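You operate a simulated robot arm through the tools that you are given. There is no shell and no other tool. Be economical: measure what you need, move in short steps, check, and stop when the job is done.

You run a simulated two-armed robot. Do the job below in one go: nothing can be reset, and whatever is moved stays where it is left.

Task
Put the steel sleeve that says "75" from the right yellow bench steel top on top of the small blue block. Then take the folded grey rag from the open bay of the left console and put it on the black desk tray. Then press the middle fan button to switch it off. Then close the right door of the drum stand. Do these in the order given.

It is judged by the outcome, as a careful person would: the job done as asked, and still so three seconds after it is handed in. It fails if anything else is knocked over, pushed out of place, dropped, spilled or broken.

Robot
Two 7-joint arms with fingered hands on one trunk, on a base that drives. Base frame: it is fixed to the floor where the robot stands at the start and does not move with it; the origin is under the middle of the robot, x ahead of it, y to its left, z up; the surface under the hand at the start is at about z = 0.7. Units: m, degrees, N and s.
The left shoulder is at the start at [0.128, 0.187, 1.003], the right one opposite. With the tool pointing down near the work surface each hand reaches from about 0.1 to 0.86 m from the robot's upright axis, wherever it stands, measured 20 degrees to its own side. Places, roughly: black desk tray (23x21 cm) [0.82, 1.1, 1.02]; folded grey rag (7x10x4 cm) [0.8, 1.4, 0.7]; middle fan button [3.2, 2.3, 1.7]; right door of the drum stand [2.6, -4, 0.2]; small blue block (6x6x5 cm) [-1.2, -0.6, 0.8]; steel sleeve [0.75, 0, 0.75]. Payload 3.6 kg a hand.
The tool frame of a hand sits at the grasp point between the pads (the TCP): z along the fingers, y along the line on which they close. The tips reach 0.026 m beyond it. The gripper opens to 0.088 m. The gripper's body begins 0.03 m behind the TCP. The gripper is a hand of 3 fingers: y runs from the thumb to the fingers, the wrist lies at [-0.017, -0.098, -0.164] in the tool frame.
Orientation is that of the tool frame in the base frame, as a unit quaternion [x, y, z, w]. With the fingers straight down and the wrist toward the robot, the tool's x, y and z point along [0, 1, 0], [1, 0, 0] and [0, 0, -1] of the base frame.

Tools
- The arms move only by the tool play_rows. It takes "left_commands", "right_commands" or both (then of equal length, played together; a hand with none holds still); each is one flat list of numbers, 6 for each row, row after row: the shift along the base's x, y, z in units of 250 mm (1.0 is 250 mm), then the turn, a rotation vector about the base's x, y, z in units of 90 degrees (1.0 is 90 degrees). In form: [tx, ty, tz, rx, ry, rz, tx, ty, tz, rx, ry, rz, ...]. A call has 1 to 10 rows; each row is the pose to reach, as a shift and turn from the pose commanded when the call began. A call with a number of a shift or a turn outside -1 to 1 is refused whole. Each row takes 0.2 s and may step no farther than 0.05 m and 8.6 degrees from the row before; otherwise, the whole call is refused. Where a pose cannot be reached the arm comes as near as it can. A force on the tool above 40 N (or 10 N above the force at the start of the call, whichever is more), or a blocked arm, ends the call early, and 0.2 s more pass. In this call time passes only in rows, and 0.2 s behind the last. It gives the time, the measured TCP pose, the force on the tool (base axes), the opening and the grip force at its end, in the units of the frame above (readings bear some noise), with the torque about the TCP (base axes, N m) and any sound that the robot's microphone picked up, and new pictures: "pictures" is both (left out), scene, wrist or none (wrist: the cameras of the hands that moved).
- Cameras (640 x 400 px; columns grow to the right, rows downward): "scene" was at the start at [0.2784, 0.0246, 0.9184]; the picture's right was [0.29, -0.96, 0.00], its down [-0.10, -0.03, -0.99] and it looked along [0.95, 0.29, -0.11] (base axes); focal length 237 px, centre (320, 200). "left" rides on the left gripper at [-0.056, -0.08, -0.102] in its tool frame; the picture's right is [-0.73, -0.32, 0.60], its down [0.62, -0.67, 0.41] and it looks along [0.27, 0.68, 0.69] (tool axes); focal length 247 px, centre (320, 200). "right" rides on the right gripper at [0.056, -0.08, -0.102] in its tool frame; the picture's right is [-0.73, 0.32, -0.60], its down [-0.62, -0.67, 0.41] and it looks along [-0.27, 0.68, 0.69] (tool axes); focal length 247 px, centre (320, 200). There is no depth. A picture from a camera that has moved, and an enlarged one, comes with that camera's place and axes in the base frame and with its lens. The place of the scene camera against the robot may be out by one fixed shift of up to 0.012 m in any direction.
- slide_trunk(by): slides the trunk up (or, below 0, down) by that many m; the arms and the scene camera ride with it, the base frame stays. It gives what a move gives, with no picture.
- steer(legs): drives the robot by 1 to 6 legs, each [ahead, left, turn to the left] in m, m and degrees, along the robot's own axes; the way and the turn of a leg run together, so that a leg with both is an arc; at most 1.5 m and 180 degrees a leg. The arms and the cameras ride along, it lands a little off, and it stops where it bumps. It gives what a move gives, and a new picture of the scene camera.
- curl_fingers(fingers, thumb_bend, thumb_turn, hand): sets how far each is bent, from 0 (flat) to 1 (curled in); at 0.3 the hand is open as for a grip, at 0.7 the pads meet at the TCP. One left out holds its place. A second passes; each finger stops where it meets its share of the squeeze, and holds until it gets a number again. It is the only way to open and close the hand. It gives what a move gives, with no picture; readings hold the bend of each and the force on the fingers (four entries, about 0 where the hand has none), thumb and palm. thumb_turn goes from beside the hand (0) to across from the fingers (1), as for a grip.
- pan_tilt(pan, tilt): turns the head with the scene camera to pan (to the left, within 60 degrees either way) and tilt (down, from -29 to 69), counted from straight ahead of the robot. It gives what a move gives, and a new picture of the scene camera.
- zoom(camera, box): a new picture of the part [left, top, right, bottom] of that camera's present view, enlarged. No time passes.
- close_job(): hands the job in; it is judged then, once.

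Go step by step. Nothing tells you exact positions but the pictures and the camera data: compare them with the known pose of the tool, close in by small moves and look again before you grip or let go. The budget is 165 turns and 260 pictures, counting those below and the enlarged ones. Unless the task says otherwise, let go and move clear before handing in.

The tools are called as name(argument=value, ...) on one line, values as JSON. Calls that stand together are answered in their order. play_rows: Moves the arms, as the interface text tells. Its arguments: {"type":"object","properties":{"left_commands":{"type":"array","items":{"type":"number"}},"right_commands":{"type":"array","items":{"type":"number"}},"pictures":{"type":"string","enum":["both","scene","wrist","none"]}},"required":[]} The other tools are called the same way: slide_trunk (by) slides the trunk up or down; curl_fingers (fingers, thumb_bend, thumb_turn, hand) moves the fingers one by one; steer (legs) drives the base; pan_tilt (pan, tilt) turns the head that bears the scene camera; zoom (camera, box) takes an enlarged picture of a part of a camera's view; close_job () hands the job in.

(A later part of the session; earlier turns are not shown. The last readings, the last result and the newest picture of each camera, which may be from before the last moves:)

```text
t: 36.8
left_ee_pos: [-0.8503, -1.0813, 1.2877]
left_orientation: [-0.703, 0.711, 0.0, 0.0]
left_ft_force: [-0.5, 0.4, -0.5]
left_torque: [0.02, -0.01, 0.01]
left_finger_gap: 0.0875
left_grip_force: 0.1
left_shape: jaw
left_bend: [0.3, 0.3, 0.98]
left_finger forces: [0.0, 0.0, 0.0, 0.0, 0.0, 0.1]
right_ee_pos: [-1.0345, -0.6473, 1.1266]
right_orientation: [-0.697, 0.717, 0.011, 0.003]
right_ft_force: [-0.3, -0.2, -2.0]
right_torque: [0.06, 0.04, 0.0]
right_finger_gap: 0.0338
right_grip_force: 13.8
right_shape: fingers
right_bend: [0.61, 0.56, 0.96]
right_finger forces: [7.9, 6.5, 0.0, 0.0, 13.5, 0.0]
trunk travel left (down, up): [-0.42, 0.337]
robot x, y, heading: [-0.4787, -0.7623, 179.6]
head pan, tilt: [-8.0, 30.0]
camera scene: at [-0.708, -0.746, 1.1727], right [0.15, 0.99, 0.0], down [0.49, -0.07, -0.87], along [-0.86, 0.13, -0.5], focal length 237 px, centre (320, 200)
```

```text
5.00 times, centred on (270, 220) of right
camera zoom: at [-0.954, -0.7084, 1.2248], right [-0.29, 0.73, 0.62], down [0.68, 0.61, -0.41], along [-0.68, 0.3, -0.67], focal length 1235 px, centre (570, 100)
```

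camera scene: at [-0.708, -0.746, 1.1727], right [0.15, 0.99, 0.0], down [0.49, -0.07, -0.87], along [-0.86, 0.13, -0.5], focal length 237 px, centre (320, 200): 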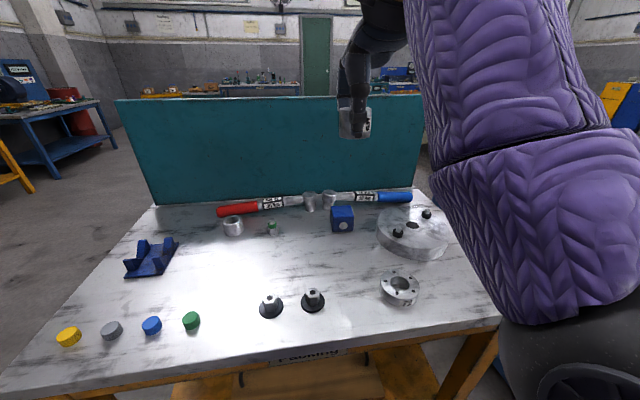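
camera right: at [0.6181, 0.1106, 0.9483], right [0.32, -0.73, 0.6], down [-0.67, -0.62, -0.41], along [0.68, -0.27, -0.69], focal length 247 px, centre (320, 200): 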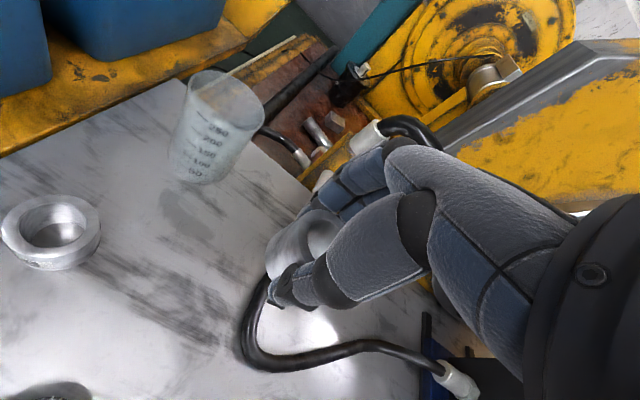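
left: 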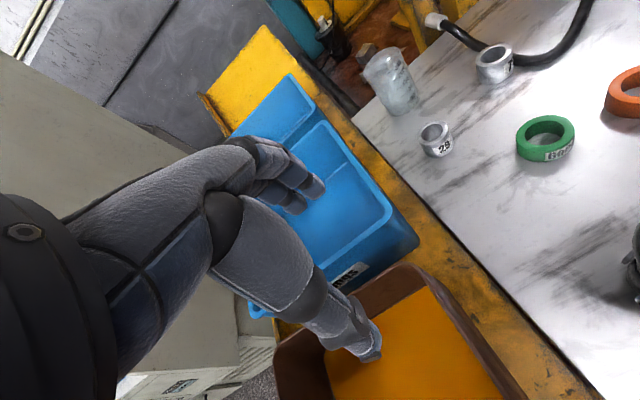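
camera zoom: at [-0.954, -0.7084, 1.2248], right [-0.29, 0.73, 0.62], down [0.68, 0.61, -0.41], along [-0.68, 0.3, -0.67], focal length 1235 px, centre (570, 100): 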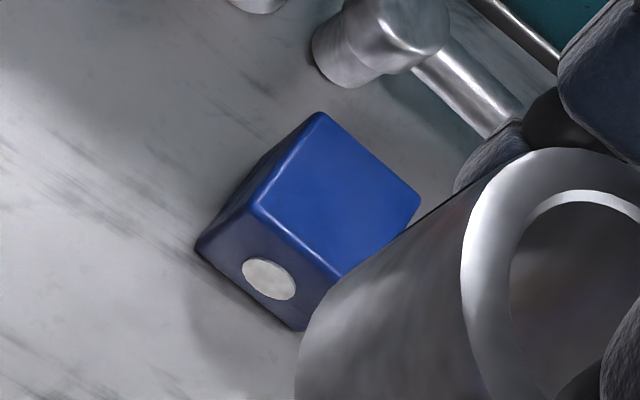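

The two views put the block's top at about [-1.25, -0.60, 0.80–0.82]. I'll drive 0.1 m closer and move the sleeve over it, well above, to refine the position.

steer(legs=[[0.1, 0, 0]])

play_rows(right_commands=[0, 0.06, 0, 0, 0, 0, -0.12, 0.12, -0.08, 0, 0, 0, -0.24, 0.16, -0.2, 0, 0, 0, -0.36, 0.18, -0.34, 0, 0, 0, -0.44, 0.18, -0.48, 0, 0, 0])

```text
t: 38.0
left_ee_pos: [-0.9529, -1.0792, 1.2872]
left_orientation: [-0.703, 0.711, 0.0, 0.001]
left_ft_force: [-2.2, 0.3, 0.2]
left_torque: [0.0, -0.01, -0.01]
left_finger_gap: 0.0876
left_grip_force: 0.1
left_shape: jaw
left_bend: [0.3, 0.3, 0.98]
left_finger forces: [0.1, 0.0, 0.1, 0.0, 0.1, 0.1]
right_ee_pos: [-1.1359, -0.6451, 1.1244]
right_orientation: [-0.697, 0.717, 0.01, 0.004]
right_ft_force: [-0.5, 0.2, -1.7]
right_torque: [0.0, 0.0, 0.01]
right_finger_gap: 0.0337
right_grip_force: 14.0
right_shape: fingers
right_bend: [0.61, 0.56, 0.96]
right_finger forces: [7.9, 6.4, 0.0, 0.0, 13.4, 0.0]
trunk travel left (down, up): [-0.42, 0.337]
robot x, y, heading: [-0.5805, -0.7577, 179.5]
head pan, tilt: [-8.0, 30.0]
camera scene: at [-0.81, -0.7445, 1.1724], right [0.15, 0.99, 0.0], down [0.5, -0.08, -0.87], along [-0.86, 0.13, -0.5], focal length 237 px, centre (320, 200)
```

scene: 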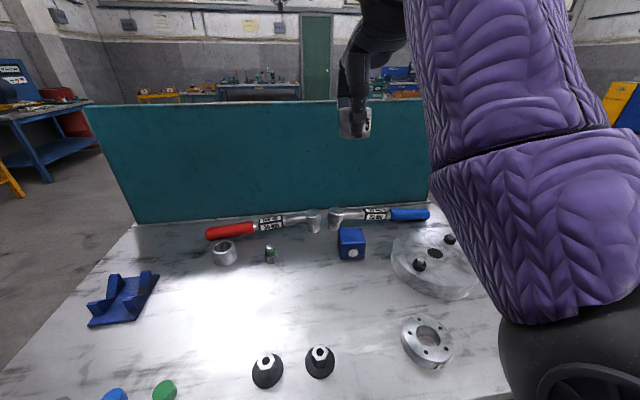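

```text
t: 39.2
left_ee_pos: [-0.9527, -1.0793, 1.2866]
left_orientation: [-0.703, 0.711, 0.0, 0.0]
left_ft_force: [0.2, 0.0, 0.1]
left_torque: [0.0, 0.0, -0.03]
left_finger_gap: 0.0877
left_grip_force: 0.0
left_shape: jaw
left_bend: [0.3, 0.3, 0.98]
left_finger forces: [0.1, 0.1, 0.0, 0.0, 0.1, 0.0]
right_ee_pos: [-1.2448, -0.6007, 1.0036]
right_orientation: [-0.698, 0.716, 0.01, 0.002]
right_ft_force: [-0.6, 0.2, -1.2]
right_torque: [0.03, 0.02, -0.01]
right_finger_gap: 0.0336
right_grip_force: 13.8
right_shape: fingers
right_bend: [0.61, 0.56, 0.96]
right_finger forces: [7.7, 6.4, 0.0, 0.0, 13.2, 0.0]
trunk travel left (down, up): [-0.42, 0.337]
robot x, y, heading: [-0.584, -0.754, 179.5]
head pan, tilt: [-8.0, 30.0]
camera scene: at [-0.8088, -0.7444, 1.1727], right [0.15, 0.99, 0.0], down [0.49, -0.08, -0.87], along [-0.86, 0.13, -0.5], focal length 237 px, centre (320, 200)
camera right: at [-1.165, -0.6614, 1.1022], right [-0.29, 0.73, 0.62], down [0.68, 0.61, -0.41], along [-0.67, 0.3, -0.68], focal length 247 px, centre (320, 200)
```

scene: 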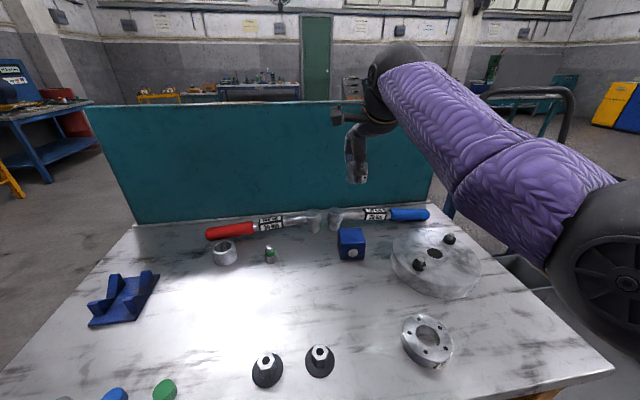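
right: 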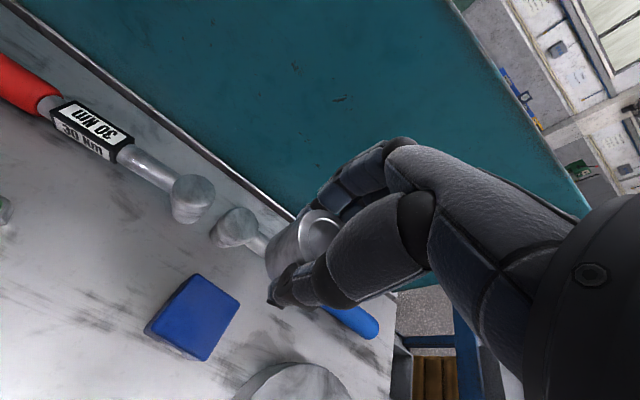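

zoom(camera="right", box=[130, 260, 258, 340])

zoom(camera="scene", box=[300, 130, 428, 270])

```text
5.00 times, centred on (194, 300) of right
camera zoom: at [-1.165, -0.6614, 1.1022], right [-0.29, 0.73, 0.62], down [0.68, 0.61, -0.41], along [-0.67, 0.3, -0.68], focal length 1235 px, centre (950, -300)
```

zoom: 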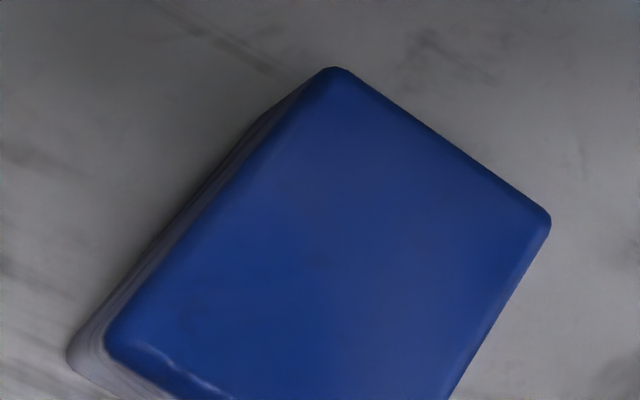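

```text
2.86 times, centred on (364, 200) of scene
camera zoom: at [-0.8088, -0.7444, 1.1727], right [0.15, 0.99, 0.0], down [0.49, -0.08, -0.87], along [-0.86, 0.13, -0.5], focal length 678 px, centre (194, 200)
```

zoom: 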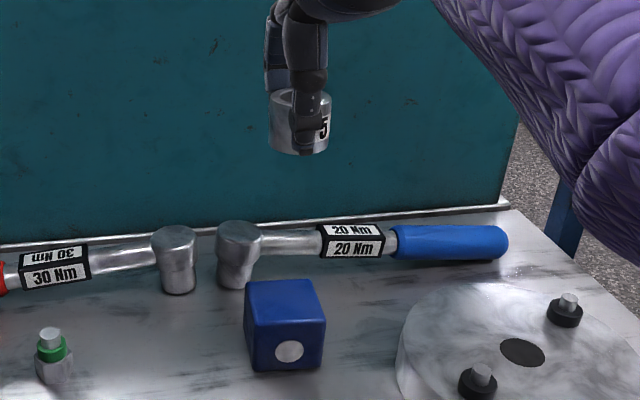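

Combining the views, the block's top centre is nearer [-1.216, -0.609, 0.84]. I'll bring the sleeve over that point with 4 cm of clearance and compare them directly.

play_rows(right_commands=[0.054, -0.016, -0.16, 0, 0, 0, 0.112, -0.032, -0.3, 0, 0, 0], pictures="wrist")

zoom(camera="scene", box=[270, 170, 430, 270])

```text
t: 39.8
left_ee_pos: [-0.9514, -1.0814, 1.2864]
left_orientation: [-0.703, 0.711, 0.0, 0.0]
left_ft_force: [0.4, 0.3, 0.7]
left_torque: [0.0, 0.02, 0.01]
left_finger_gap: 0.0877
left_grip_force: 0.0
left_shape: jaw
left_bend: [0.3, 0.3, 0.98]
left_finger forces: [0.0, 0.1, 0.0, 0.1, 0.0, 0.0]
right_ee_pos: [-1.2185, -0.6073, 0.9309]
right_orientation: [-0.697, 0.717, 0.011, 0.003]
right_ft_force: [0.0, -0.5, -2.2]
right_torque: [-0.03, 0.02, 0.0]
right_finger_gap: 0.0338
right_grip_force: 13.9
right_shape: fingers
right_bend: [0.61, 0.56, 0.96]
right_finger forces: [7.6, 6.5, 0.0, 0.1, 13.3, 0.0]
trunk travel left (down, up): [-0.42, 0.337]
robot x, y, heading: [-0.5773, -0.7591, 179.3]
head pan, tilt: [-8.0, 30.0]
camera right: at [-1.1381, -0.6684, 1.0297], right [-0.29, 0.73, 0.62], down [0.68, 0.61, -0.41], along [-0.68, 0.3, -0.67], focal length 247 px, centre (320, 200)
```

right: 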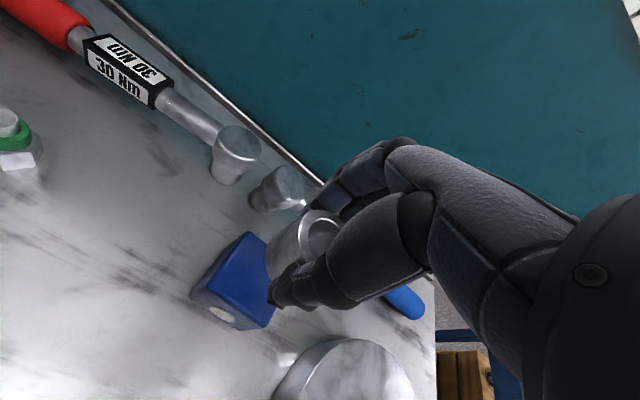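

```text
4.00 times, centred on (350, 220) of scene
camera zoom: at [-0.8084, -0.7445, 1.1728], right [0.15, 0.99, 0.0], down [0.49, -0.08, -0.87], along [-0.86, 0.13, -0.5], focal length 949 px, centre (200, 120)
```

zoom: 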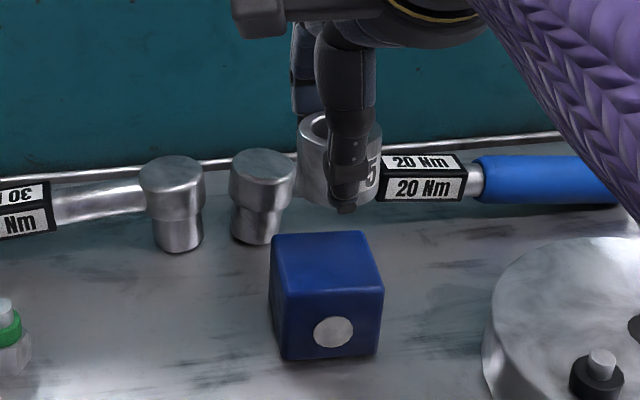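

Both views agree that the sleeve is right above the block if its top is at about 0.84. I'll lower most of the way and check.

play_rows(right_commands=[0.006, 0, -0.08, 0, 0, 0, 0.008, 0, -0.15, 0, 0, 0], pictures="wrist")

zoom(camera="scene", box=[290, 190, 418, 270])

zoom(camera="right", box=[180, 180, 340, 340])

```text
t: 40.4
left_ee_pos: [-0.9507, -1.0798, 1.2869]
left_orientation: [-0.703, 0.712, 0.0, 0.0]
left_ft_force: [-0.5, 0.1, 0.2]
left_torque: [0.03, 0.0, -0.01]
left_finger_gap: 0.0874
left_grip_force: 0.0
left_shape: jaw
left_bend: [0.3, 0.3, 0.98]
left_finger forces: [0.1, 0.0, 0.0, 0.0, 0.0, 0.1]
right_ee_pos: [-1.2142, -0.6073, 0.8931]
right_orientation: [-0.697, 0.717, 0.011, 0.003]
right_ft_force: [-0.3, 0.1, -2.3]
right_torque: [0.05, 0.02, 0.03]
right_finger_gap: 0.0336
right_grip_force: 13.7
right_shape: fingers
right_bend: [0.61, 0.56, 0.96]
right_finger forces: [7.7, 6.4, 0.0, 0.0, 13.2, 0.0]
trunk travel left (down, up): [-0.42, 0.337]
robot x, y, heading: [-0.5799, -0.7572, 179.4]
head pan, tilt: [-8.0, 30.0]
camera right: at [-1.135, -0.6681, 0.9914], right [-0.29, 0.73, 0.62], down [0.68, 0.61, -0.41], along [-0.67, 0.3, -0.68], focal length 247 px, centre (320, 200)
```

right: 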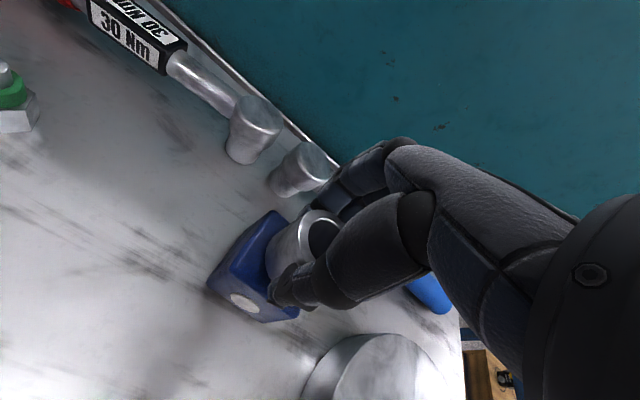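

```text
5.00 times, centred on (354, 230) of scene
camera zoom: at [-0.8088, -0.7445, 1.1727], right [0.15, 0.99, 0.0], down [0.49, -0.08, -0.87], along [-0.86, 0.13, -0.5], focal length 1186 px, centre (150, 50)
```

zoom: 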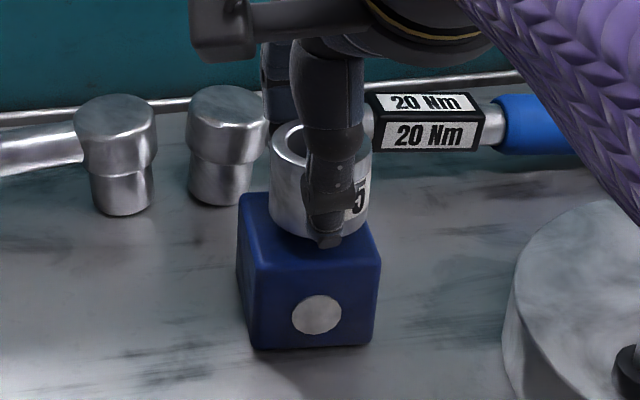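

```text
2.50 times, centred on (260, 260) of right
camera zoom: at [-1.135, -0.6681, 0.9914], right [-0.29, 0.73, 0.62], down [0.68, 0.61, -0.41], along [-0.67, 0.3, -0.68], focal length 617 px, centre (470, 50)
```

zoom: 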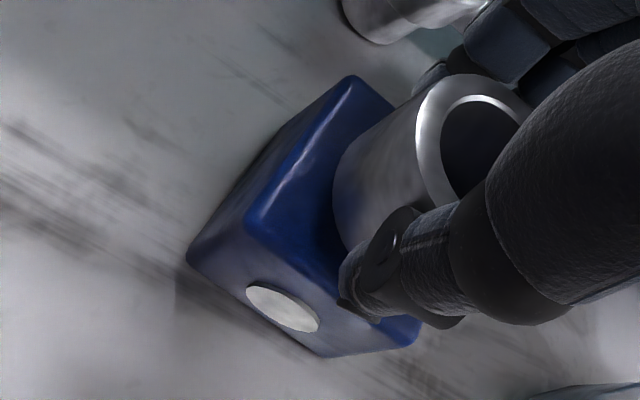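

The sleeve would end up about 1 cm too near the front edge of the block, so I shift it 9 mm back while still above, then check again.

play_rows(right_commands=[-0.038, -0.004, 0, 0, 0, 0, -0.038, -0.004, -0.024, 0, 0, 0], pictures="none")

zoom(camera="scene", box=[290, 190, 418, 270])

zoom(camera="right", box=[180, 180, 340, 340])

```text
t: 41.0
left_ee_pos: [-0.9513, -1.0799, 1.2871]
left_orientation: [-0.703, 0.711, 0.001, 0.0]
left_ft_force: [-0.5, -0.6, 0.8]
left_torque: [-0.01, 0.03, -0.03]
left_finger_gap: 0.0875
left_grip_force: 0.2
left_shape: jaw
left_bend: [0.3, 0.3, 0.98]
left_finger forces: [0.0, 0.0, 0.0, 0.1, 0.0, 0.0]
right_ee_pos: [-1.2243, -0.6085, 0.8862]
right_orientation: [-0.698, 0.716, 0.011, 0.003]
right_ft_force: [-0.6, -0.9, -2.1]
right_torque: [0.02, -0.01, 0.0]
right_finger_gap: 0.0338
right_grip_force: 13.7
right_shape: fingers
right_bend: [0.61, 0.56, 0.96]
right_finger forces: [7.5, 6.4, 0.1, 0.0, 13.3, 0.0]
trunk travel left (down, up): [-0.42, 0.337]
robot x, y, heading: [-0.5795, -0.7569, 178.9]
head pan, tilt: [-8.0, 30.0]
```

```text
5.00 times, centred on (354, 230) of scene
camera zoom: at [-0.8084, -0.7444, 1.1728], right [0.15, 0.99, 0.0], down [0.49, -0.08, -0.87], along [-0.86, 0.13, -0.5], focal length 1186 px, centre (150, 50)
```

zoom: 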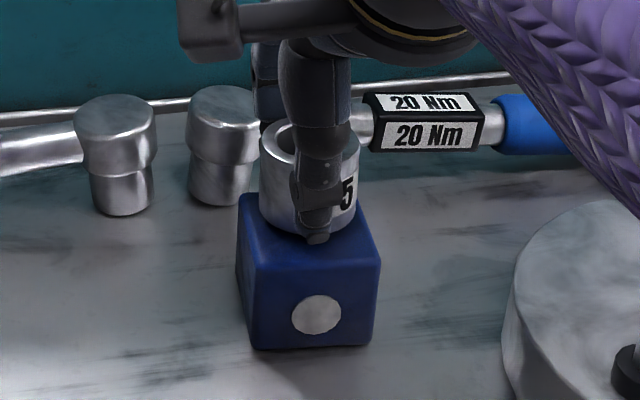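

```text
2.50 times, centred on (260, 260) of right
camera zoom: at [-1.1446, -0.6698, 0.986], right [-0.29, 0.73, 0.62], down [0.68, 0.61, -0.41], along [-0.67, 0.3, -0.67], focal length 617 px, centre (470, 50)
```

zoom: 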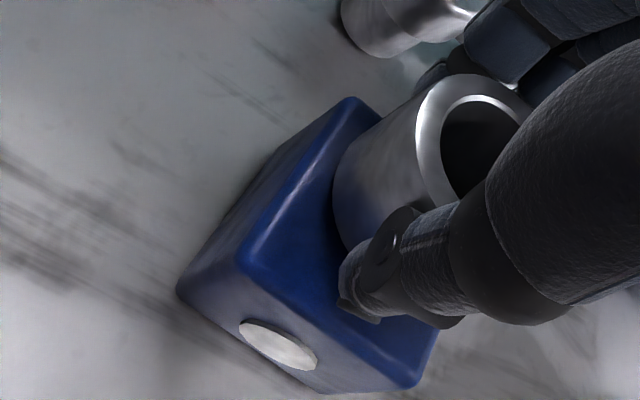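

The sleeve now looks centred over the block. I'll lower in small steps and watch the force.

play_rows(right_commands=[0, 0, -0.012, 0, 0, 0, 0, 0, -0.024, 0, 0, 0], pictures="none")

zoom(camera="scene", box=[290, 190, 418, 270])

zoom(camera="right", box=[180, 180, 340, 340])

```text
t: 41.6
left_ee_pos: [-0.9488, -1.0801, 1.2874]
left_orientation: [-0.703, 0.711, 0.0, -0.001]
left_ft_force: [0.1, -0.5, 0.3]
left_torque: [-0.01, -0.02, 0.01]
left_finger_gap: 0.0877
left_grip_force: 0.1
left_shape: jaw
left_bend: [0.3, 0.3, 0.98]
left_finger forces: [0.1, 0.0, 0.0, 0.0, 0.0, 0.1]
right_ee_pos: [-1.2237, -0.6105, 0.8838]
right_orientation: [-0.698, 0.716, 0.012, 0.001]
right_ft_force: [1.0, 1.1, 6.1]
right_torque: [0.01, 0.08, -0.02]
right_finger_gap: 0.0334
right_grip_force: 15.7
right_shape: fingers
right_bend: [0.61, 0.56, 0.96]
right_finger forces: [8.0, 7.1, 0.0, 0.0, 16.0, 0.0]
trunk travel left (down, up): [-0.42, 0.337]
robot x, y, heading: [-0.5819, -0.7585, 179.0]
head pan, tilt: [-8.0, 30.0]
```

```text
5.00 times, centred on (354, 230) of scene
camera zoom: at [-0.8076, -0.7446, 1.1731], right [0.15, 0.99, 0.0], down [0.49, -0.08, -0.87], along [-0.86, 0.13, -0.5], focal length 1186 px, centre (150, 50)
```

zoom: 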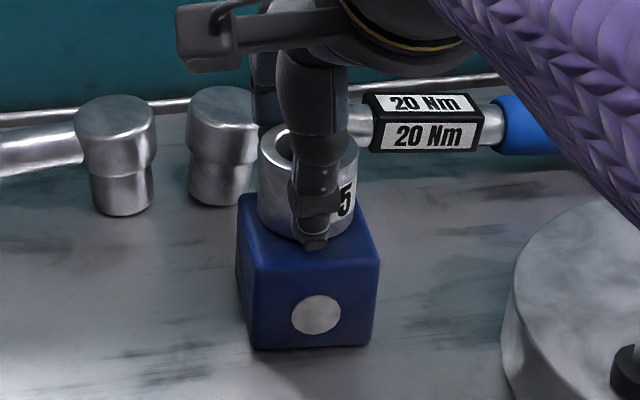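

```text
2.50 times, centred on (260, 260) of right
camera zoom: at [-1.1444, -0.6703, 0.9824], right [-0.29, 0.73, 0.62], down [0.68, 0.61, -0.41], along [-0.68, 0.3, -0.67], focal length 617 px, centre (470, 50)
```

zoom: 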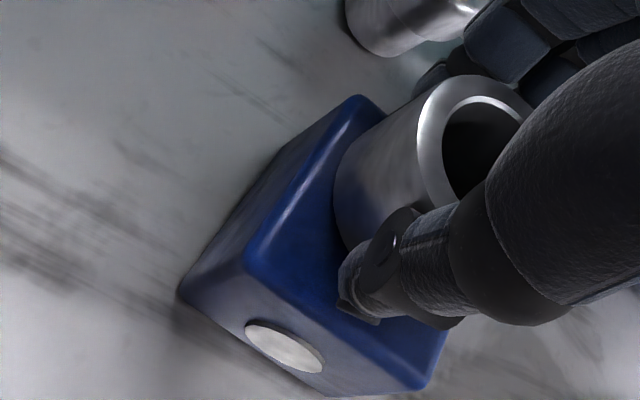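

It touched at TCP z 0.884, so the block's top is at about 0.845. But the sleeve's base now sits about 9 mm too far back, so I'll lift slightly, come forward 9 mm and look again.

play_rows(right_commands=[0, 0, 0.03, 0, 0, 0, 0.038, 0.006, 0.03, 0, 0, 0, 0.038, 0.006, 0.012, 0, 0, 0], pictures="none")

zoom(camera="scene", box=[314, 200, 394, 260])

zoom(camera="right", box=[180, 180, 340, 340])

```text
t: 42.4
left_ee_pos: [-0.9499, -1.0789, 1.287]
left_orientation: [-0.703, 0.711, 0.0, -0.001]
left_ft_force: [-0.9, -0.5, 0.0]
left_torque: [-0.02, 0.02, 0.0]
left_finger_gap: 0.0877
left_grip_force: 0.0
left_shape: jaw
left_bend: [0.3, 0.3, 0.98]
left_finger forces: [0.1, 0.1, 0.0, 0.1, 0.0, 0.0]
right_ee_pos: [-1.2126, -0.6072, 0.886]
right_orientation: [-0.698, 0.716, 0.011, 0.003]
right_ft_force: [1.2, 0.1, -0.2]
right_torque: [0.0, 0.03, 0.04]
right_finger_gap: 0.0336
right_grip_force: 14.6
right_shape: fingers
right_bend: [0.61, 0.56, 0.96]
right_finger forces: [8.0, 6.8, 0.0, 0.1, 14.6, 0.0]
trunk travel left (down, up): [-0.42, 0.337]
robot x, y, heading: [-0.5831, -0.7555, 179.3]
head pan, tilt: [-8.0, 30.0]
```

```text
6.67 times, centred on (354, 230) of scene
camera zoom: at [-0.8084, -0.7446, 1.1728], right [0.15, 0.99, 0.0], down [0.49, -0.08, -0.87], along [-0.86, 0.13, -0.5], focal length 1581 px, centre (93, 0)
```

zoom: 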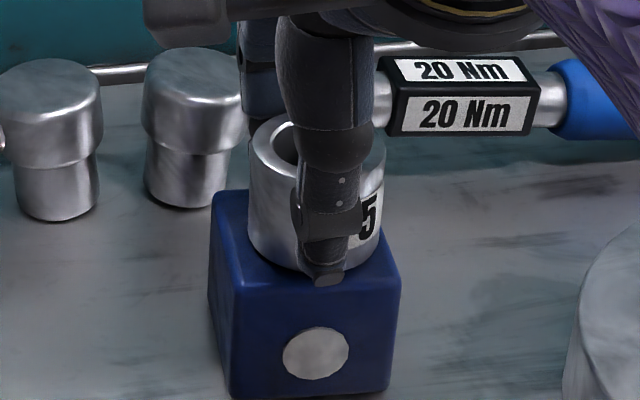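

```text
2.50 times, centred on (260, 260) of right
camera zoom: at [-1.1341, -0.6691, 0.9837], right [-0.29, 0.73, 0.62], down [0.68, 0.61, -0.41], along [-0.68, 0.3, -0.67], focal length 617 px, centre (470, 50)
```

zoom: 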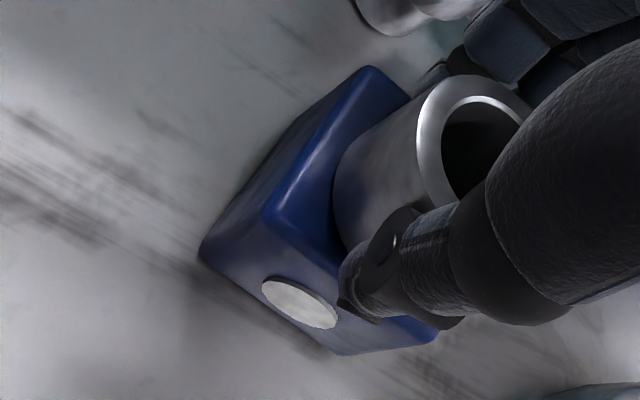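

The sleeve now sits within a few mm of the block's centre and just touches it. I'll seat it by 1.5 mm and loosen gently.

play_rows(right_commands=[0, -0.005, -0.008, 0, 0, 0], pictures="none")

curl_fingers(hand="right", fingers=0.52, thumb_bend=0.48)

zoom(camera="scene", box=[314, 200, 394, 260])

```text
t: 42.8
left_ee_pos: [-0.9497, -1.0801, 1.2864]
left_orientation: [-0.703, 0.711, 0.0, -0.001]
left_ft_force: [0.7, 0.5, -0.1]
left_torque: [0.04, -0.01, 0.03]
left_finger_gap: 0.088
left_grip_force: 0.1
left_shape: jaw
left_bend: [0.3, 0.3, 0.98]
left_finger forces: [0.0, 0.0, 0.0, 0.0, 0.0, 0.1]
right_ee_pos: [-1.2149, -0.6085, 0.8832]
right_orientation: [-0.698, 0.716, 0.013, 0.003]
right_ft_force: [2.4, 1.0, 5.3]
right_torque: [0.05, 0.07, -0.01]
right_finger_gap: 0.0333
right_grip_force: 14.9
right_shape: fingers
right_bend: [0.61, 0.56, 0.96]
right_finger forces: [7.6, 6.9, 0.0, 0.0, 15.9, 0.0]
trunk travel left (down, up): [-0.42, 0.337]
robot x, y, heading: [-0.5795, -0.7596, 179.2]
head pan, tilt: [-8.0, 30.0]
```

```text
t: 43.8
left_ee_pos: [-0.9496, -1.0794, 1.2866]
left_orientation: [-0.703, 0.712, 0.0, 0.0]
left_ft_force: [-0.3, -0.2, -1.0]
left_torque: [-0.02, 0.07, 0.0]
left_finger_gap: 0.0879
left_grip_force: 0.1
left_shape: jaw
left_bend: [0.3, 0.3, 0.98]
left_finger forces: [0.1, 0.1, 0.1, 0.0, 0.1, 0.0]
right_ee_pos: [-1.214, -0.6091, 0.8819]
right_orientation: [-0.697, 0.717, 0.01, 0.004]
right_ft_force: [0.5, -1.3, -0.3]
right_torque: [0.03, 0.02, 0.0]
right_finger_gap: 0.0453
right_grip_force: 0.1
right_shape: fingers
right_bend: [0.52, 0.48, 0.97]
right_finger forces: [0.0, 0.1, 0.1, 0.0, 0.6, 0.0]
trunk travel left (down, up): [-0.42, 0.337]
robot x, y, heading: [-0.5802, -0.7587, 179.5]
head pan, tilt: [-8.0, 30.0]
```

```text
6.67 times, centred on (354, 230) of scene
camera zoom: at [-0.8084, -0.7445, 1.1728], right [0.15, 0.99, 0.0], down [0.49, -0.08, -0.87], along [-0.86, 0.13, -0.5], focal length 1581 px, centre (93, 0)
```

zoom: 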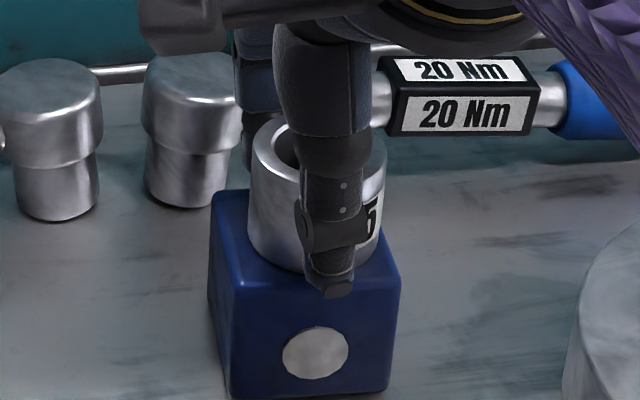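

Contact is released and the sleeve stands on the block. I'll open fully and lift straight up.

curl_fingers(hand="right", fingers=0.36, thumb_bend=0.36)

play_rows(right_commands=[0, 0, 0.06, 0, 0, 0, 0, 0, 0.16, 0, 0, 0, 0, 0, 0.3, 0, 0, 0, 0, 0, 0.45, 0, 0, 0, 0, 0, 0.6, 0, 0, 0, 0.1, 0, 0.75, 0, 0, 0, 0.25, 0, 0.85, 0, 0, 0, 0.4, 0, 0.9, 0, 0, 0], pictures="scene")

zoom(camera="scene", box=[290, 190, 418, 270])

```text
t: 44.8
left_ee_pos: [-0.9501, -1.0816, 1.2868]
left_orientation: [-0.702, 0.712, 0.0, 0.0]
left_ft_force: [-0.1, 0.9, -0.6]
left_torque: [0.01, -0.03, 0.01]
left_finger_gap: 0.0877
left_grip_force: 0.2
left_shape: jaw
left_bend: [0.3, 0.3, 0.98]
left_finger forces: [0.0, 0.0, 0.1, 0.0, 0.1, 0.0]
right_ee_pos: [-1.2149, -0.6091, 0.8823]
right_orientation: [-0.698, 0.716, 0.01, 0.003]
right_ft_force: [0.2, -0.6, 0.1]
right_torque: [0.02, -0.04, -0.01]
right_finger_gap: 0.0752
right_grip_force: 0.0
right_shape: fingers
right_bend: [0.36, 0.36, 0.97]
right_finger forces: [0.1, 0.0, 0.0, 0.0, 0.0, 0.1]
trunk travel left (down, up): [-0.42, 0.337]
robot x, y, heading: [-0.5806, -0.7604, 179.5]
head pan, tilt: [-8.0, 30.0]
```

```text
t: 46.6
left_ee_pos: [-0.9502, -1.0803, 1.2873]
left_orientation: [-0.703, 0.712, 0.0, 0.0]
left_ft_force: [0.6, -1.2, -1.1]
left_torque: [-0.02, -0.04, 0.01]
left_finger_gap: 0.0876
left_grip_force: 0.0
left_shape: jaw
left_bend: [0.3, 0.3, 0.98]
left_finger forces: [0.0, 0.0, 0.0, 0.0, 0.1, 0.1]
right_ee_pos: [-1.1141, -0.6086, 1.1071]
right_orientation: [-0.698, 0.716, 0.01, 0.003]
right_ft_force: [0.6, -0.5, 0.1]
right_torque: [-0.04, 0.0, 0.0]
right_finger_gap: 0.0754
right_grip_force: 0.0
right_shape: fingers
right_bend: [0.36, 0.36, 0.97]
right_finger forces: [0.0, 0.0, 0.1, 0.1, 0.0, 0.0]
trunk travel left (down, up): [-0.42, 0.337]
robot x, y, heading: [-0.5809, -0.7588, 179.3]
head pan, tilt: [-8.0, 30.0]
camera scene: at [-0.8079, -0.7446, 1.1729], right [0.15, 0.99, 0.0], down [0.49, -0.08, -0.87], along [-0.86, 0.13, -0.5], focal length 237 px, centre (320, 200)
```

scene: 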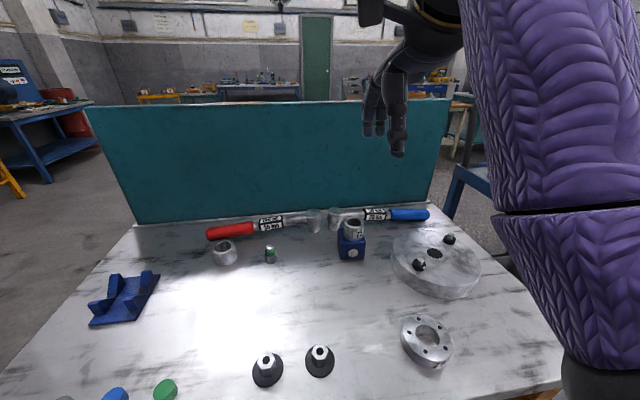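

```text
5.00 times, centred on (354, 230) of scene
camera zoom: at [-0.8079, -0.7446, 1.1729], right [0.15, 0.99, 0.0], down [0.49, -0.08, -0.87], along [-0.86, 0.13, -0.5], focal length 1186 px, centre (150, 50)
```

zoom: 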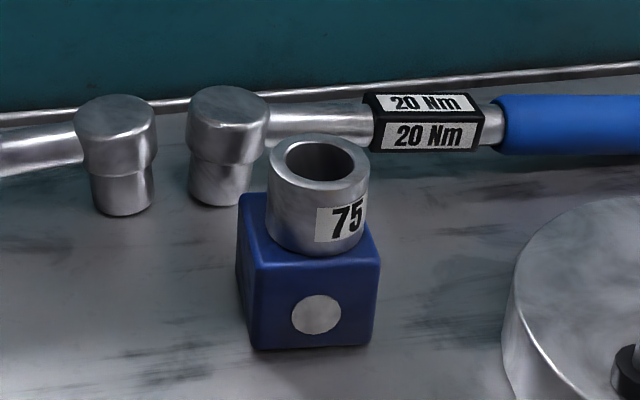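

The sleeve stands on the blue block, with nothing disturbed. Now to the console: I'll back away, turn to face +y and drive along the aisle at x ≈ -0.2.

steer(legs=[[-0.38, 0, 0], [0, 0, -89], [1.0, 0, 0]])

pan_tilt(pan=-20, tilt=15)

```text
t: 57.6
left_ee_pos: [-0.5122, 0.5993, 1.2869]
left_orientation: [0.004, 1.0, 0.0, 0.0]
left_ft_force: [0.5, -1.1, 0.0]
left_torque: [0.0, 0.01, -0.02]
left_finger_gap: 0.0878
left_grip_force: 0.0
left_shape: jaw
left_bend: [0.3, 0.3, 0.98]
left_finger forces: [0.0, 0.0, 0.0, 0.0, 0.0, 0.0]
right_ee_pos: [-0.0407, 0.7656, 1.1059]
right_orientation: [0.012, 1.0, 0.005, 0.01]
right_ft_force: [0.3, 0.5, -0.4]
right_torque: [0.0, -0.02, 0.01]
right_finger_gap: 0.0753
right_grip_force: 0.1
right_shape: fingers
right_bend: [0.36, 0.36, 0.97]
right_finger forces: [0.0, 0.1, 0.0, 0.0, 0.1, 0.0]
trunk travel left (down, up): [-0.42, 0.337]
robot x, y, heading: [-0.1859, 0.228, 89.8]
head pan, tilt: [-8.0, 30.0]
camera scene: at [-0.1711, 0.4611, 1.1727], right [0.99, -0.15, 0.0], down [-0.07, -0.49, -0.87], along [0.13, 0.86, -0.5], focal length 237 px, centre (320, 200)
```

scene: 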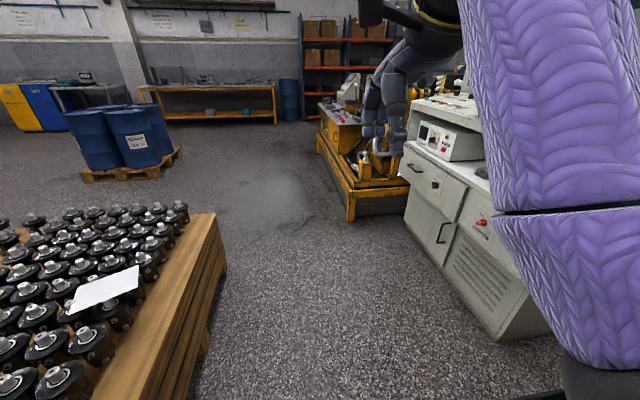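

```text
t: 58.4
left_ee_pos: [-0.5131, 0.6, 1.2875]
left_orientation: [0.005, 1.0, 0.0, 0.0]
left_ft_force: [0.7, 0.5, -0.2]
left_torque: [-0.02, 0.0, -0.02]
left_finger_gap: 0.0877
left_grip_force: 0.1
left_shape: jaw
left_bend: [0.3, 0.3, 0.98]
left_finger forces: [0.0, 0.0, 0.0, 0.1, 0.0, 0.0]
right_ee_pos: [-0.0405, 0.7657, 1.1071]
right_orientation: [0.013, 1.0, 0.005, 0.009]
right_ft_force: [-0.5, 0.2, -0.3]
right_torque: [-0.02, 0.01, -0.01]
right_finger_gap: 0.0753
right_grip_force: 0.1
right_shape: fingers
right_bend: [0.36, 0.36, 0.97]
right_finger forces: [0.0, 0.1, 0.1, 0.0, 0.1, 0.0]
trunk travel left (down, up): [-0.42, 0.337]
robot x, y, heading: [-0.1912, 0.2307, 89.4]
head pan, tilt: [-20.0, 15.0]
camera scene: at [-0.1518, 0.4587, 1.1969], right [0.94, -0.35, 0.0], down [-0.09, -0.24, -0.97], along [0.34, 0.9, -0.26], focal length 237 px, centre (320, 200)
```

scene: 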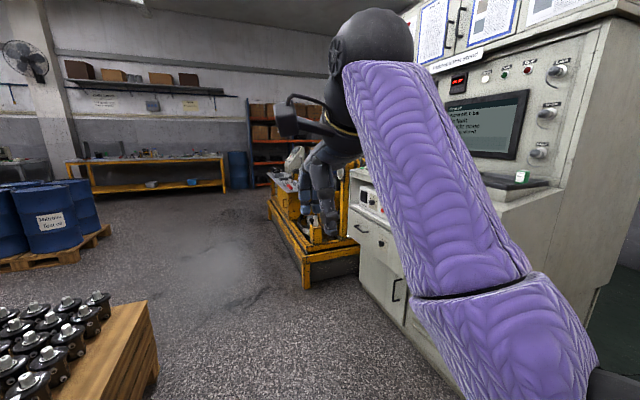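

The console front faces -x, skewed by about 13 degrees. I'll drive on to y ≈ 1.15 and turn to face it from a distance.

steer(legs=[[0.92, 0, 0], [0, 0, -77]])

pan_tilt(pan=0, tilt=30)

```text
t: 66.5
left_ee_pos: [0.0938, 1.542, 1.287]
left_orientation: [0.623, 0.782, 0.001, 0.0]
left_ft_force: [-0.1, 0.3, -0.3]
left_torque: [0.01, -0.02, -0.01]
left_finger_gap: 0.0877
left_grip_force: 0.0
left_shape: jaw
left_bend: [0.3, 0.3, 0.98]
left_finger forces: [0.0, 0.0, 0.0, 0.0, 0.0, 0.0]
right_ee_pos: [0.3649, 1.1218, 1.1055]
right_orientation: [0.629, 0.777, -0.002, 0.011]
right_ft_force: [0.3, -0.7, -0.3]
right_torque: [0.02, -0.01, -0.01]
right_finger_gap: 0.0755
right_grip_force: 0.1
right_shape: fingers
right_bend: [0.36, 0.36, 0.97]
right_finger forces: [0.0, 0.1, 0.0, 0.0, 0.0, 0.1]
trunk travel left (down, up): [-0.42, 0.337]
robot x, y, heading: [-0.1839, 1.1432, 13.1]
head pan, tilt: [-20.0, 15.0]
camera scene: at [0.0459, 1.1605, 1.197], right [-0.12, -0.99, 0.0], down [-0.26, 0.03, -0.97], along [0.96, -0.12, -0.26], focal length 237 px, centre (320, 200)
```

scene: 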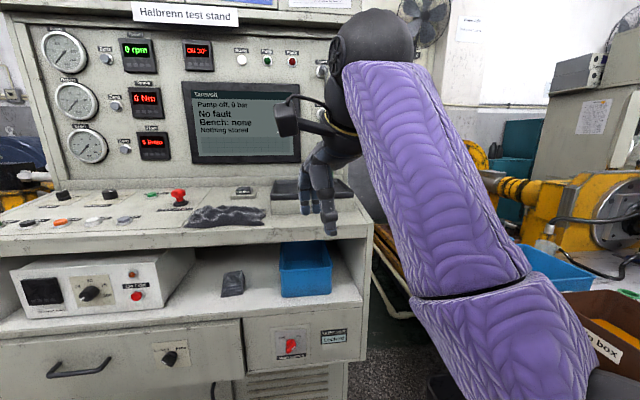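

```text
t: 67.3
left_ee_pos: [0.0953, 1.5427, 1.2869]
left_orientation: [0.624, 0.781, 0.001, 0.001]
left_ft_force: [-0.2, -0.6, -0.4]
left_torque: [-0.02, 0.0, -0.02]
left_finger_gap: 0.0877
left_grip_force: 0.0
left_shape: jaw
left_bend: [0.3, 0.3, 0.98]
left_finger forces: [0.1, 0.0, 0.1, 0.0, 0.1, 0.1]
right_ee_pos: [0.3653, 1.1219, 1.1062]
right_orientation: [0.629, 0.777, -0.002, 0.011]
right_ft_force: [0.8, -0.6, -0.2]
right_torque: [-0.02, -0.02, -0.03]
right_finger_gap: 0.0752
right_grip_force: 0.2
right_shape: fingers
right_bend: [0.36, 0.36, 0.97]
right_finger forces: [0.0, 0.0, 0.0, 0.0, 0.0, 0.0]
trunk travel left (down, up): [-0.42, 0.337]
robot x, y, heading: [-0.1943, 1.1433, 13.1]
head pan, tilt: [0.0, 30.0]
camera scene: at [0.0413, 1.1923, 1.1728], right [0.22, -0.98, 0.0], down [-0.49, -0.11, -0.87], along [0.84, 0.19, -0.5], focal length 237 px, centre (320, 200)
```

scene: 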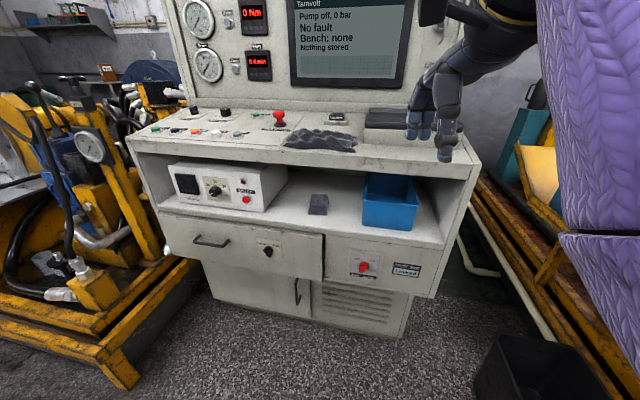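

The bay shows the small folded grey rag between the white box and the blue bin. On the desk there are a crumpled rag and the black tray; I'll zoom in on these.

zoom(camera="scene", box=[250, 140, 440, 260])

zoom(camera="scene", box=[270, 90, 480, 180])

```text
3.33 times, centred on (345, 200) of scene
camera zoom: at [0.0413, 1.1923, 1.1728], right [0.22, -0.98, 0.0], down [-0.49, -0.11, -0.87], along [0.84, 0.19, -0.5], focal length 790 px, centre (237, 200)
```

zoom: 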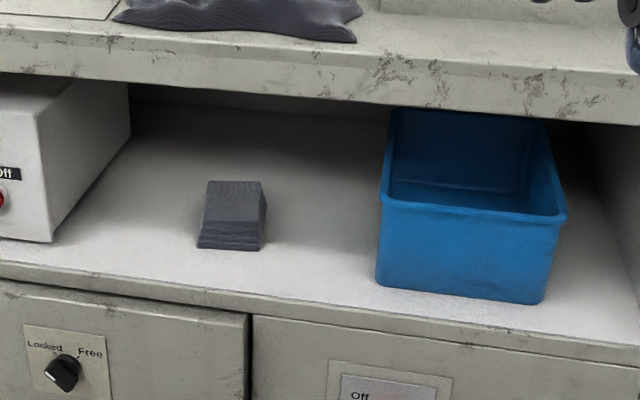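

```text
3.05 times, centred on (375, 135) of scene
camera zoom: at [0.0413, 1.1923, 1.1728], right [0.22, -0.98, 0.0], down [-0.49, -0.11, -0.87], along [0.84, 0.19, -0.5], focal length 723 px, centre (152, 398)
```

zoom: 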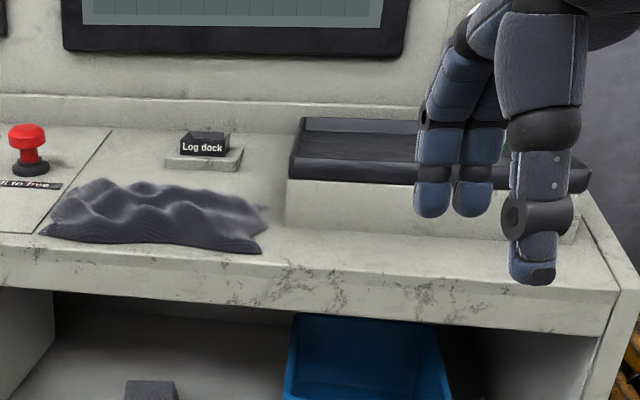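

The rag lies at about [0.80, 1.37, 0.70], turned about 9 degrees, with free space on both sides. I'll use the left hand pointing forward and 35° down, gripping from the sides. First I lower the trunk, set the heading to 9° and tuck the right hand.

steer(legs=[[0, 0, -4]])

slide_trunk(by=-0.35)

play_rows(right_commands=[-0.1, -0.1, -0.1, 0, 0, 0, -0.2, -0.2, -0.2, 0, 0, 0, -0.32, -0.26, -0.3, 0, 0, 0, -0.44, -0.32, -0.36, 0, 0, 0, -0.56, -0.36, -0.4, 0, 0, 0, -0.7, -0.4, -0.4, 0, 0, 0], left_commands=[0.15, 0, -0.05, 0, 0, 0, 0.3, 0, -0.1, 0, 0, 0, 0.45, 0, -0.1, 0, 0, 0, 0.6, -0.05, -0.1, 0, 0, 0, 0.75, -0.1, -0.1, 0, 0, 0, 0.8, -0.12, -0.1, 0, 0, 0], pictures="scene")

```text
t: 68.2
left_ee_pos: [0.1228, 1.5207, 1.2859]
left_orientation: [0.65, 0.76, 0.0, 0.0]
left_ft_force: [0.6, -0.4, 0.0]
left_torque: [0.03, -0.02, 0.02]
left_finger_gap: 0.0879
left_grip_force: 0.1
left_shape: jaw
left_bend: [0.3, 0.3, 0.98]
left_finger forces: [0.0, 0.0, 0.0, 0.1, 0.1, 0.1]
right_ee_pos: [0.3631, 1.0823, 1.1058]
right_orientation: [0.656, 0.754, -0.003, 0.011]
right_ft_force: [-0.1, 0.3, -0.4]
right_torque: [0.0, 0.0, 0.04]
right_finger_gap: 0.0753
right_grip_force: 0.1
right_shape: fingers
right_bend: [0.36, 0.36, 0.97]
right_finger forces: [0.0, 0.1, 0.0, 0.1, 0.0, 0.0]
trunk travel left (down, up): [-0.42, 0.337]
robot x, y, heading: [-0.1879, 1.1452, 8.6]
head pan, tilt: [0.0, 30.0]
camera scene: at [0.0447, 1.1756, 1.1727], right [0.15, -0.99, 0.0], down [-0.49, -0.08, -0.87], along [0.86, 0.13, -0.5], focal length 237 px, centre (320, 200)
```

scene: 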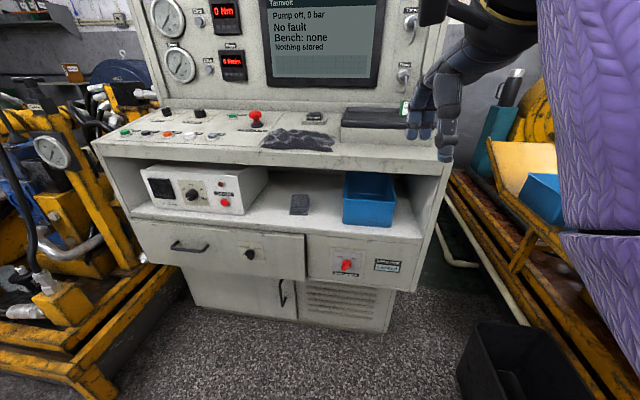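

```text
t: 71.6
left_ee_pos: [0.1579, 1.527, 0.9133]
left_orientation: [0.651, 0.758, -0.037, -0.031]
left_ft_force: [-0.1, -0.1, 0.5]
left_torque: [0.0, 0.0, -0.01]
left_finger_gap: 0.0881
left_grip_force: 0.0
left_shape: jaw
left_bend: [0.3, 0.3, 0.98]
left_finger forces: [0.0, 0.1, 0.0, 0.1, 0.0, 0.0]
right_ee_pos: [0.3795, 1.0705, 0.7249]
right_orientation: [0.663, 0.748, -0.041, 0.007]
right_ft_force: [0.3, 0.4, 0.8]
right_torque: [0.04, 0.01, 0.03]
right_finger_gap: 0.0751
right_grip_force: 0.1
right_shape: fingers
right_bend: [0.36, 0.36, 0.97]
right_finger forces: [0.0, 0.0, 0.0, 0.0, 0.0, 0.0]
trunk travel left (down, up): [-0.07, 0.687]
robot x, y, heading: [-0.1878, 1.1426, 8.8]
head pan, tilt: [0.0, 30.0]
```

```text
t: 72.2
left_ee_pos: [0.2203, 1.5271, 0.8922]
left_orientation: [0.65, 0.758, -0.038, -0.031]
left_ft_force: [0.1, 0.3, -0.1]
left_torque: [-0.02, 0.02, 0.01]
left_finger_gap: 0.0879
left_grip_force: 0.2
left_shape: jaw
left_bend: [0.3, 0.3, 0.98]
left_finger forces: [0.1, 0.0, 0.0, 0.0, 0.0, 0.0]
right_ee_pos: [0.3718, 1.038, 0.7436]
right_orientation: [0.662, 0.747, 0.031, 0.054]
right_ft_force: [0.0, -0.3, -0.4]
right_torque: [0.0, 0.01, 0.01]
right_finger_gap: 0.0753
right_grip_force: 0.0
right_shape: fingers
right_bend: [0.36, 0.36, 0.97]
right_finger forces: [0.0, 0.1, 0.0, 0.1, 0.0, 0.0]
trunk travel left (down, up): [-0.07, 0.687]
robot x, y, heading: [-0.1887, 1.138, 8.6]
head pan, tilt: [0.0, 30.0]
stopped in row 2 (right hand): the arm was blocked; the commanded pose is now the measured one
camera scene: at [0.1049, 1.1855, 0.7925], right [0.15, -0.99, 0.0], down [-0.49, -0.08, -0.87], along [0.86, 0.13, -0.5], focal length 237 px, centre (320, 200)
```

scene: 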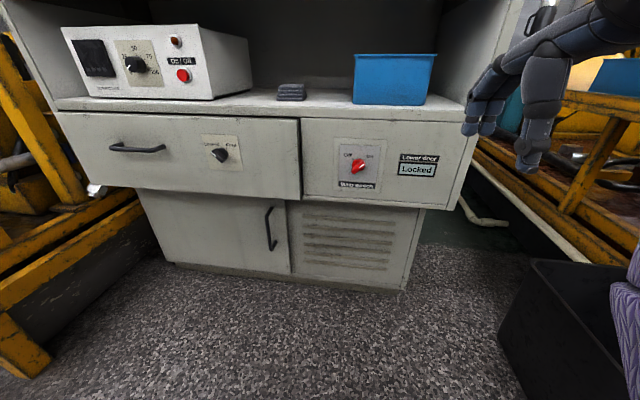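

The right arm was blocked while tucking, probably by its own geometry. I'll try moving it sideways and outward instead, while the left hand begins its rotation.

play_rows(right_commands=[0, -0.1, 0, 0, 0, 0, 0, -0.2, 0, 0, 0, 0, 0, -0.3, 0, 0, 0, 0, -0.05, -0.4, 0, 0, 0, 0, -0.1, -0.5, 0, 0, 0, 0, -0.15, -0.6, 0, 0, 0, 0], pictures="scene")

```text
t: 73.6
left_ee_pos: [0.2219, 1.5267, 0.8908]
left_orientation: [0.65, 0.758, -0.038, -0.031]
left_ft_force: [0.0, -0.3, 0.0]
left_torque: [-0.02, -0.01, -0.02]
left_finger_gap: 0.0877
left_grip_force: 0.0
left_shape: jaw
left_bend: [0.3, 0.3, 0.98]
left_finger forces: [0.0, 0.1, 0.1, 0.1, 0.1, 0.0]
right_ee_pos: [0.3654, 0.905, 0.7352]
right_orientation: [0.661, 0.748, 0.032, 0.051]
right_ft_force: [0.0, 0.9, 0.0]
right_torque: [-0.01, 0.01, 0.02]
right_finger_gap: 0.0755
right_grip_force: 0.0
right_shape: fingers
right_bend: [0.36, 0.36, 0.97]
right_finger forces: [0.0, 0.0, 0.1, 0.1, 0.1, 0.0]
right hand out of reach, approached as far as the arm can: row 4, 5, 6
trunk travel left (down, up): [-0.07, 0.687]
robot x, y, heading: [-0.1916, 1.1383, 8.7]
head pan, tilt: [0.0, 30.0]
camera scene: at [0.1051, 1.1854, 0.7924], right [0.15, -0.99, 0.0], down [-0.49, -0.08, -0.87], along [0.86, 0.13, -0.5], focal length 237 px, centre (320, 200)
```

scene: 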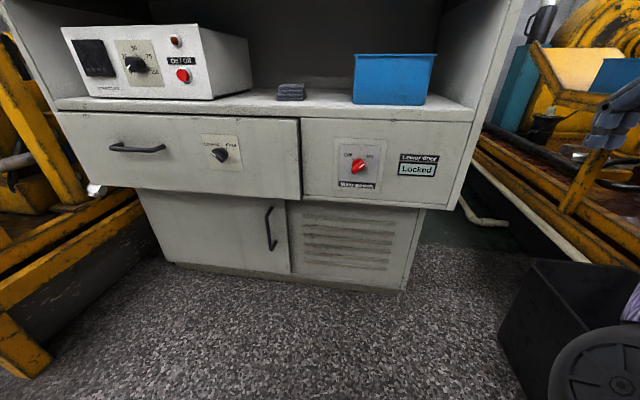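

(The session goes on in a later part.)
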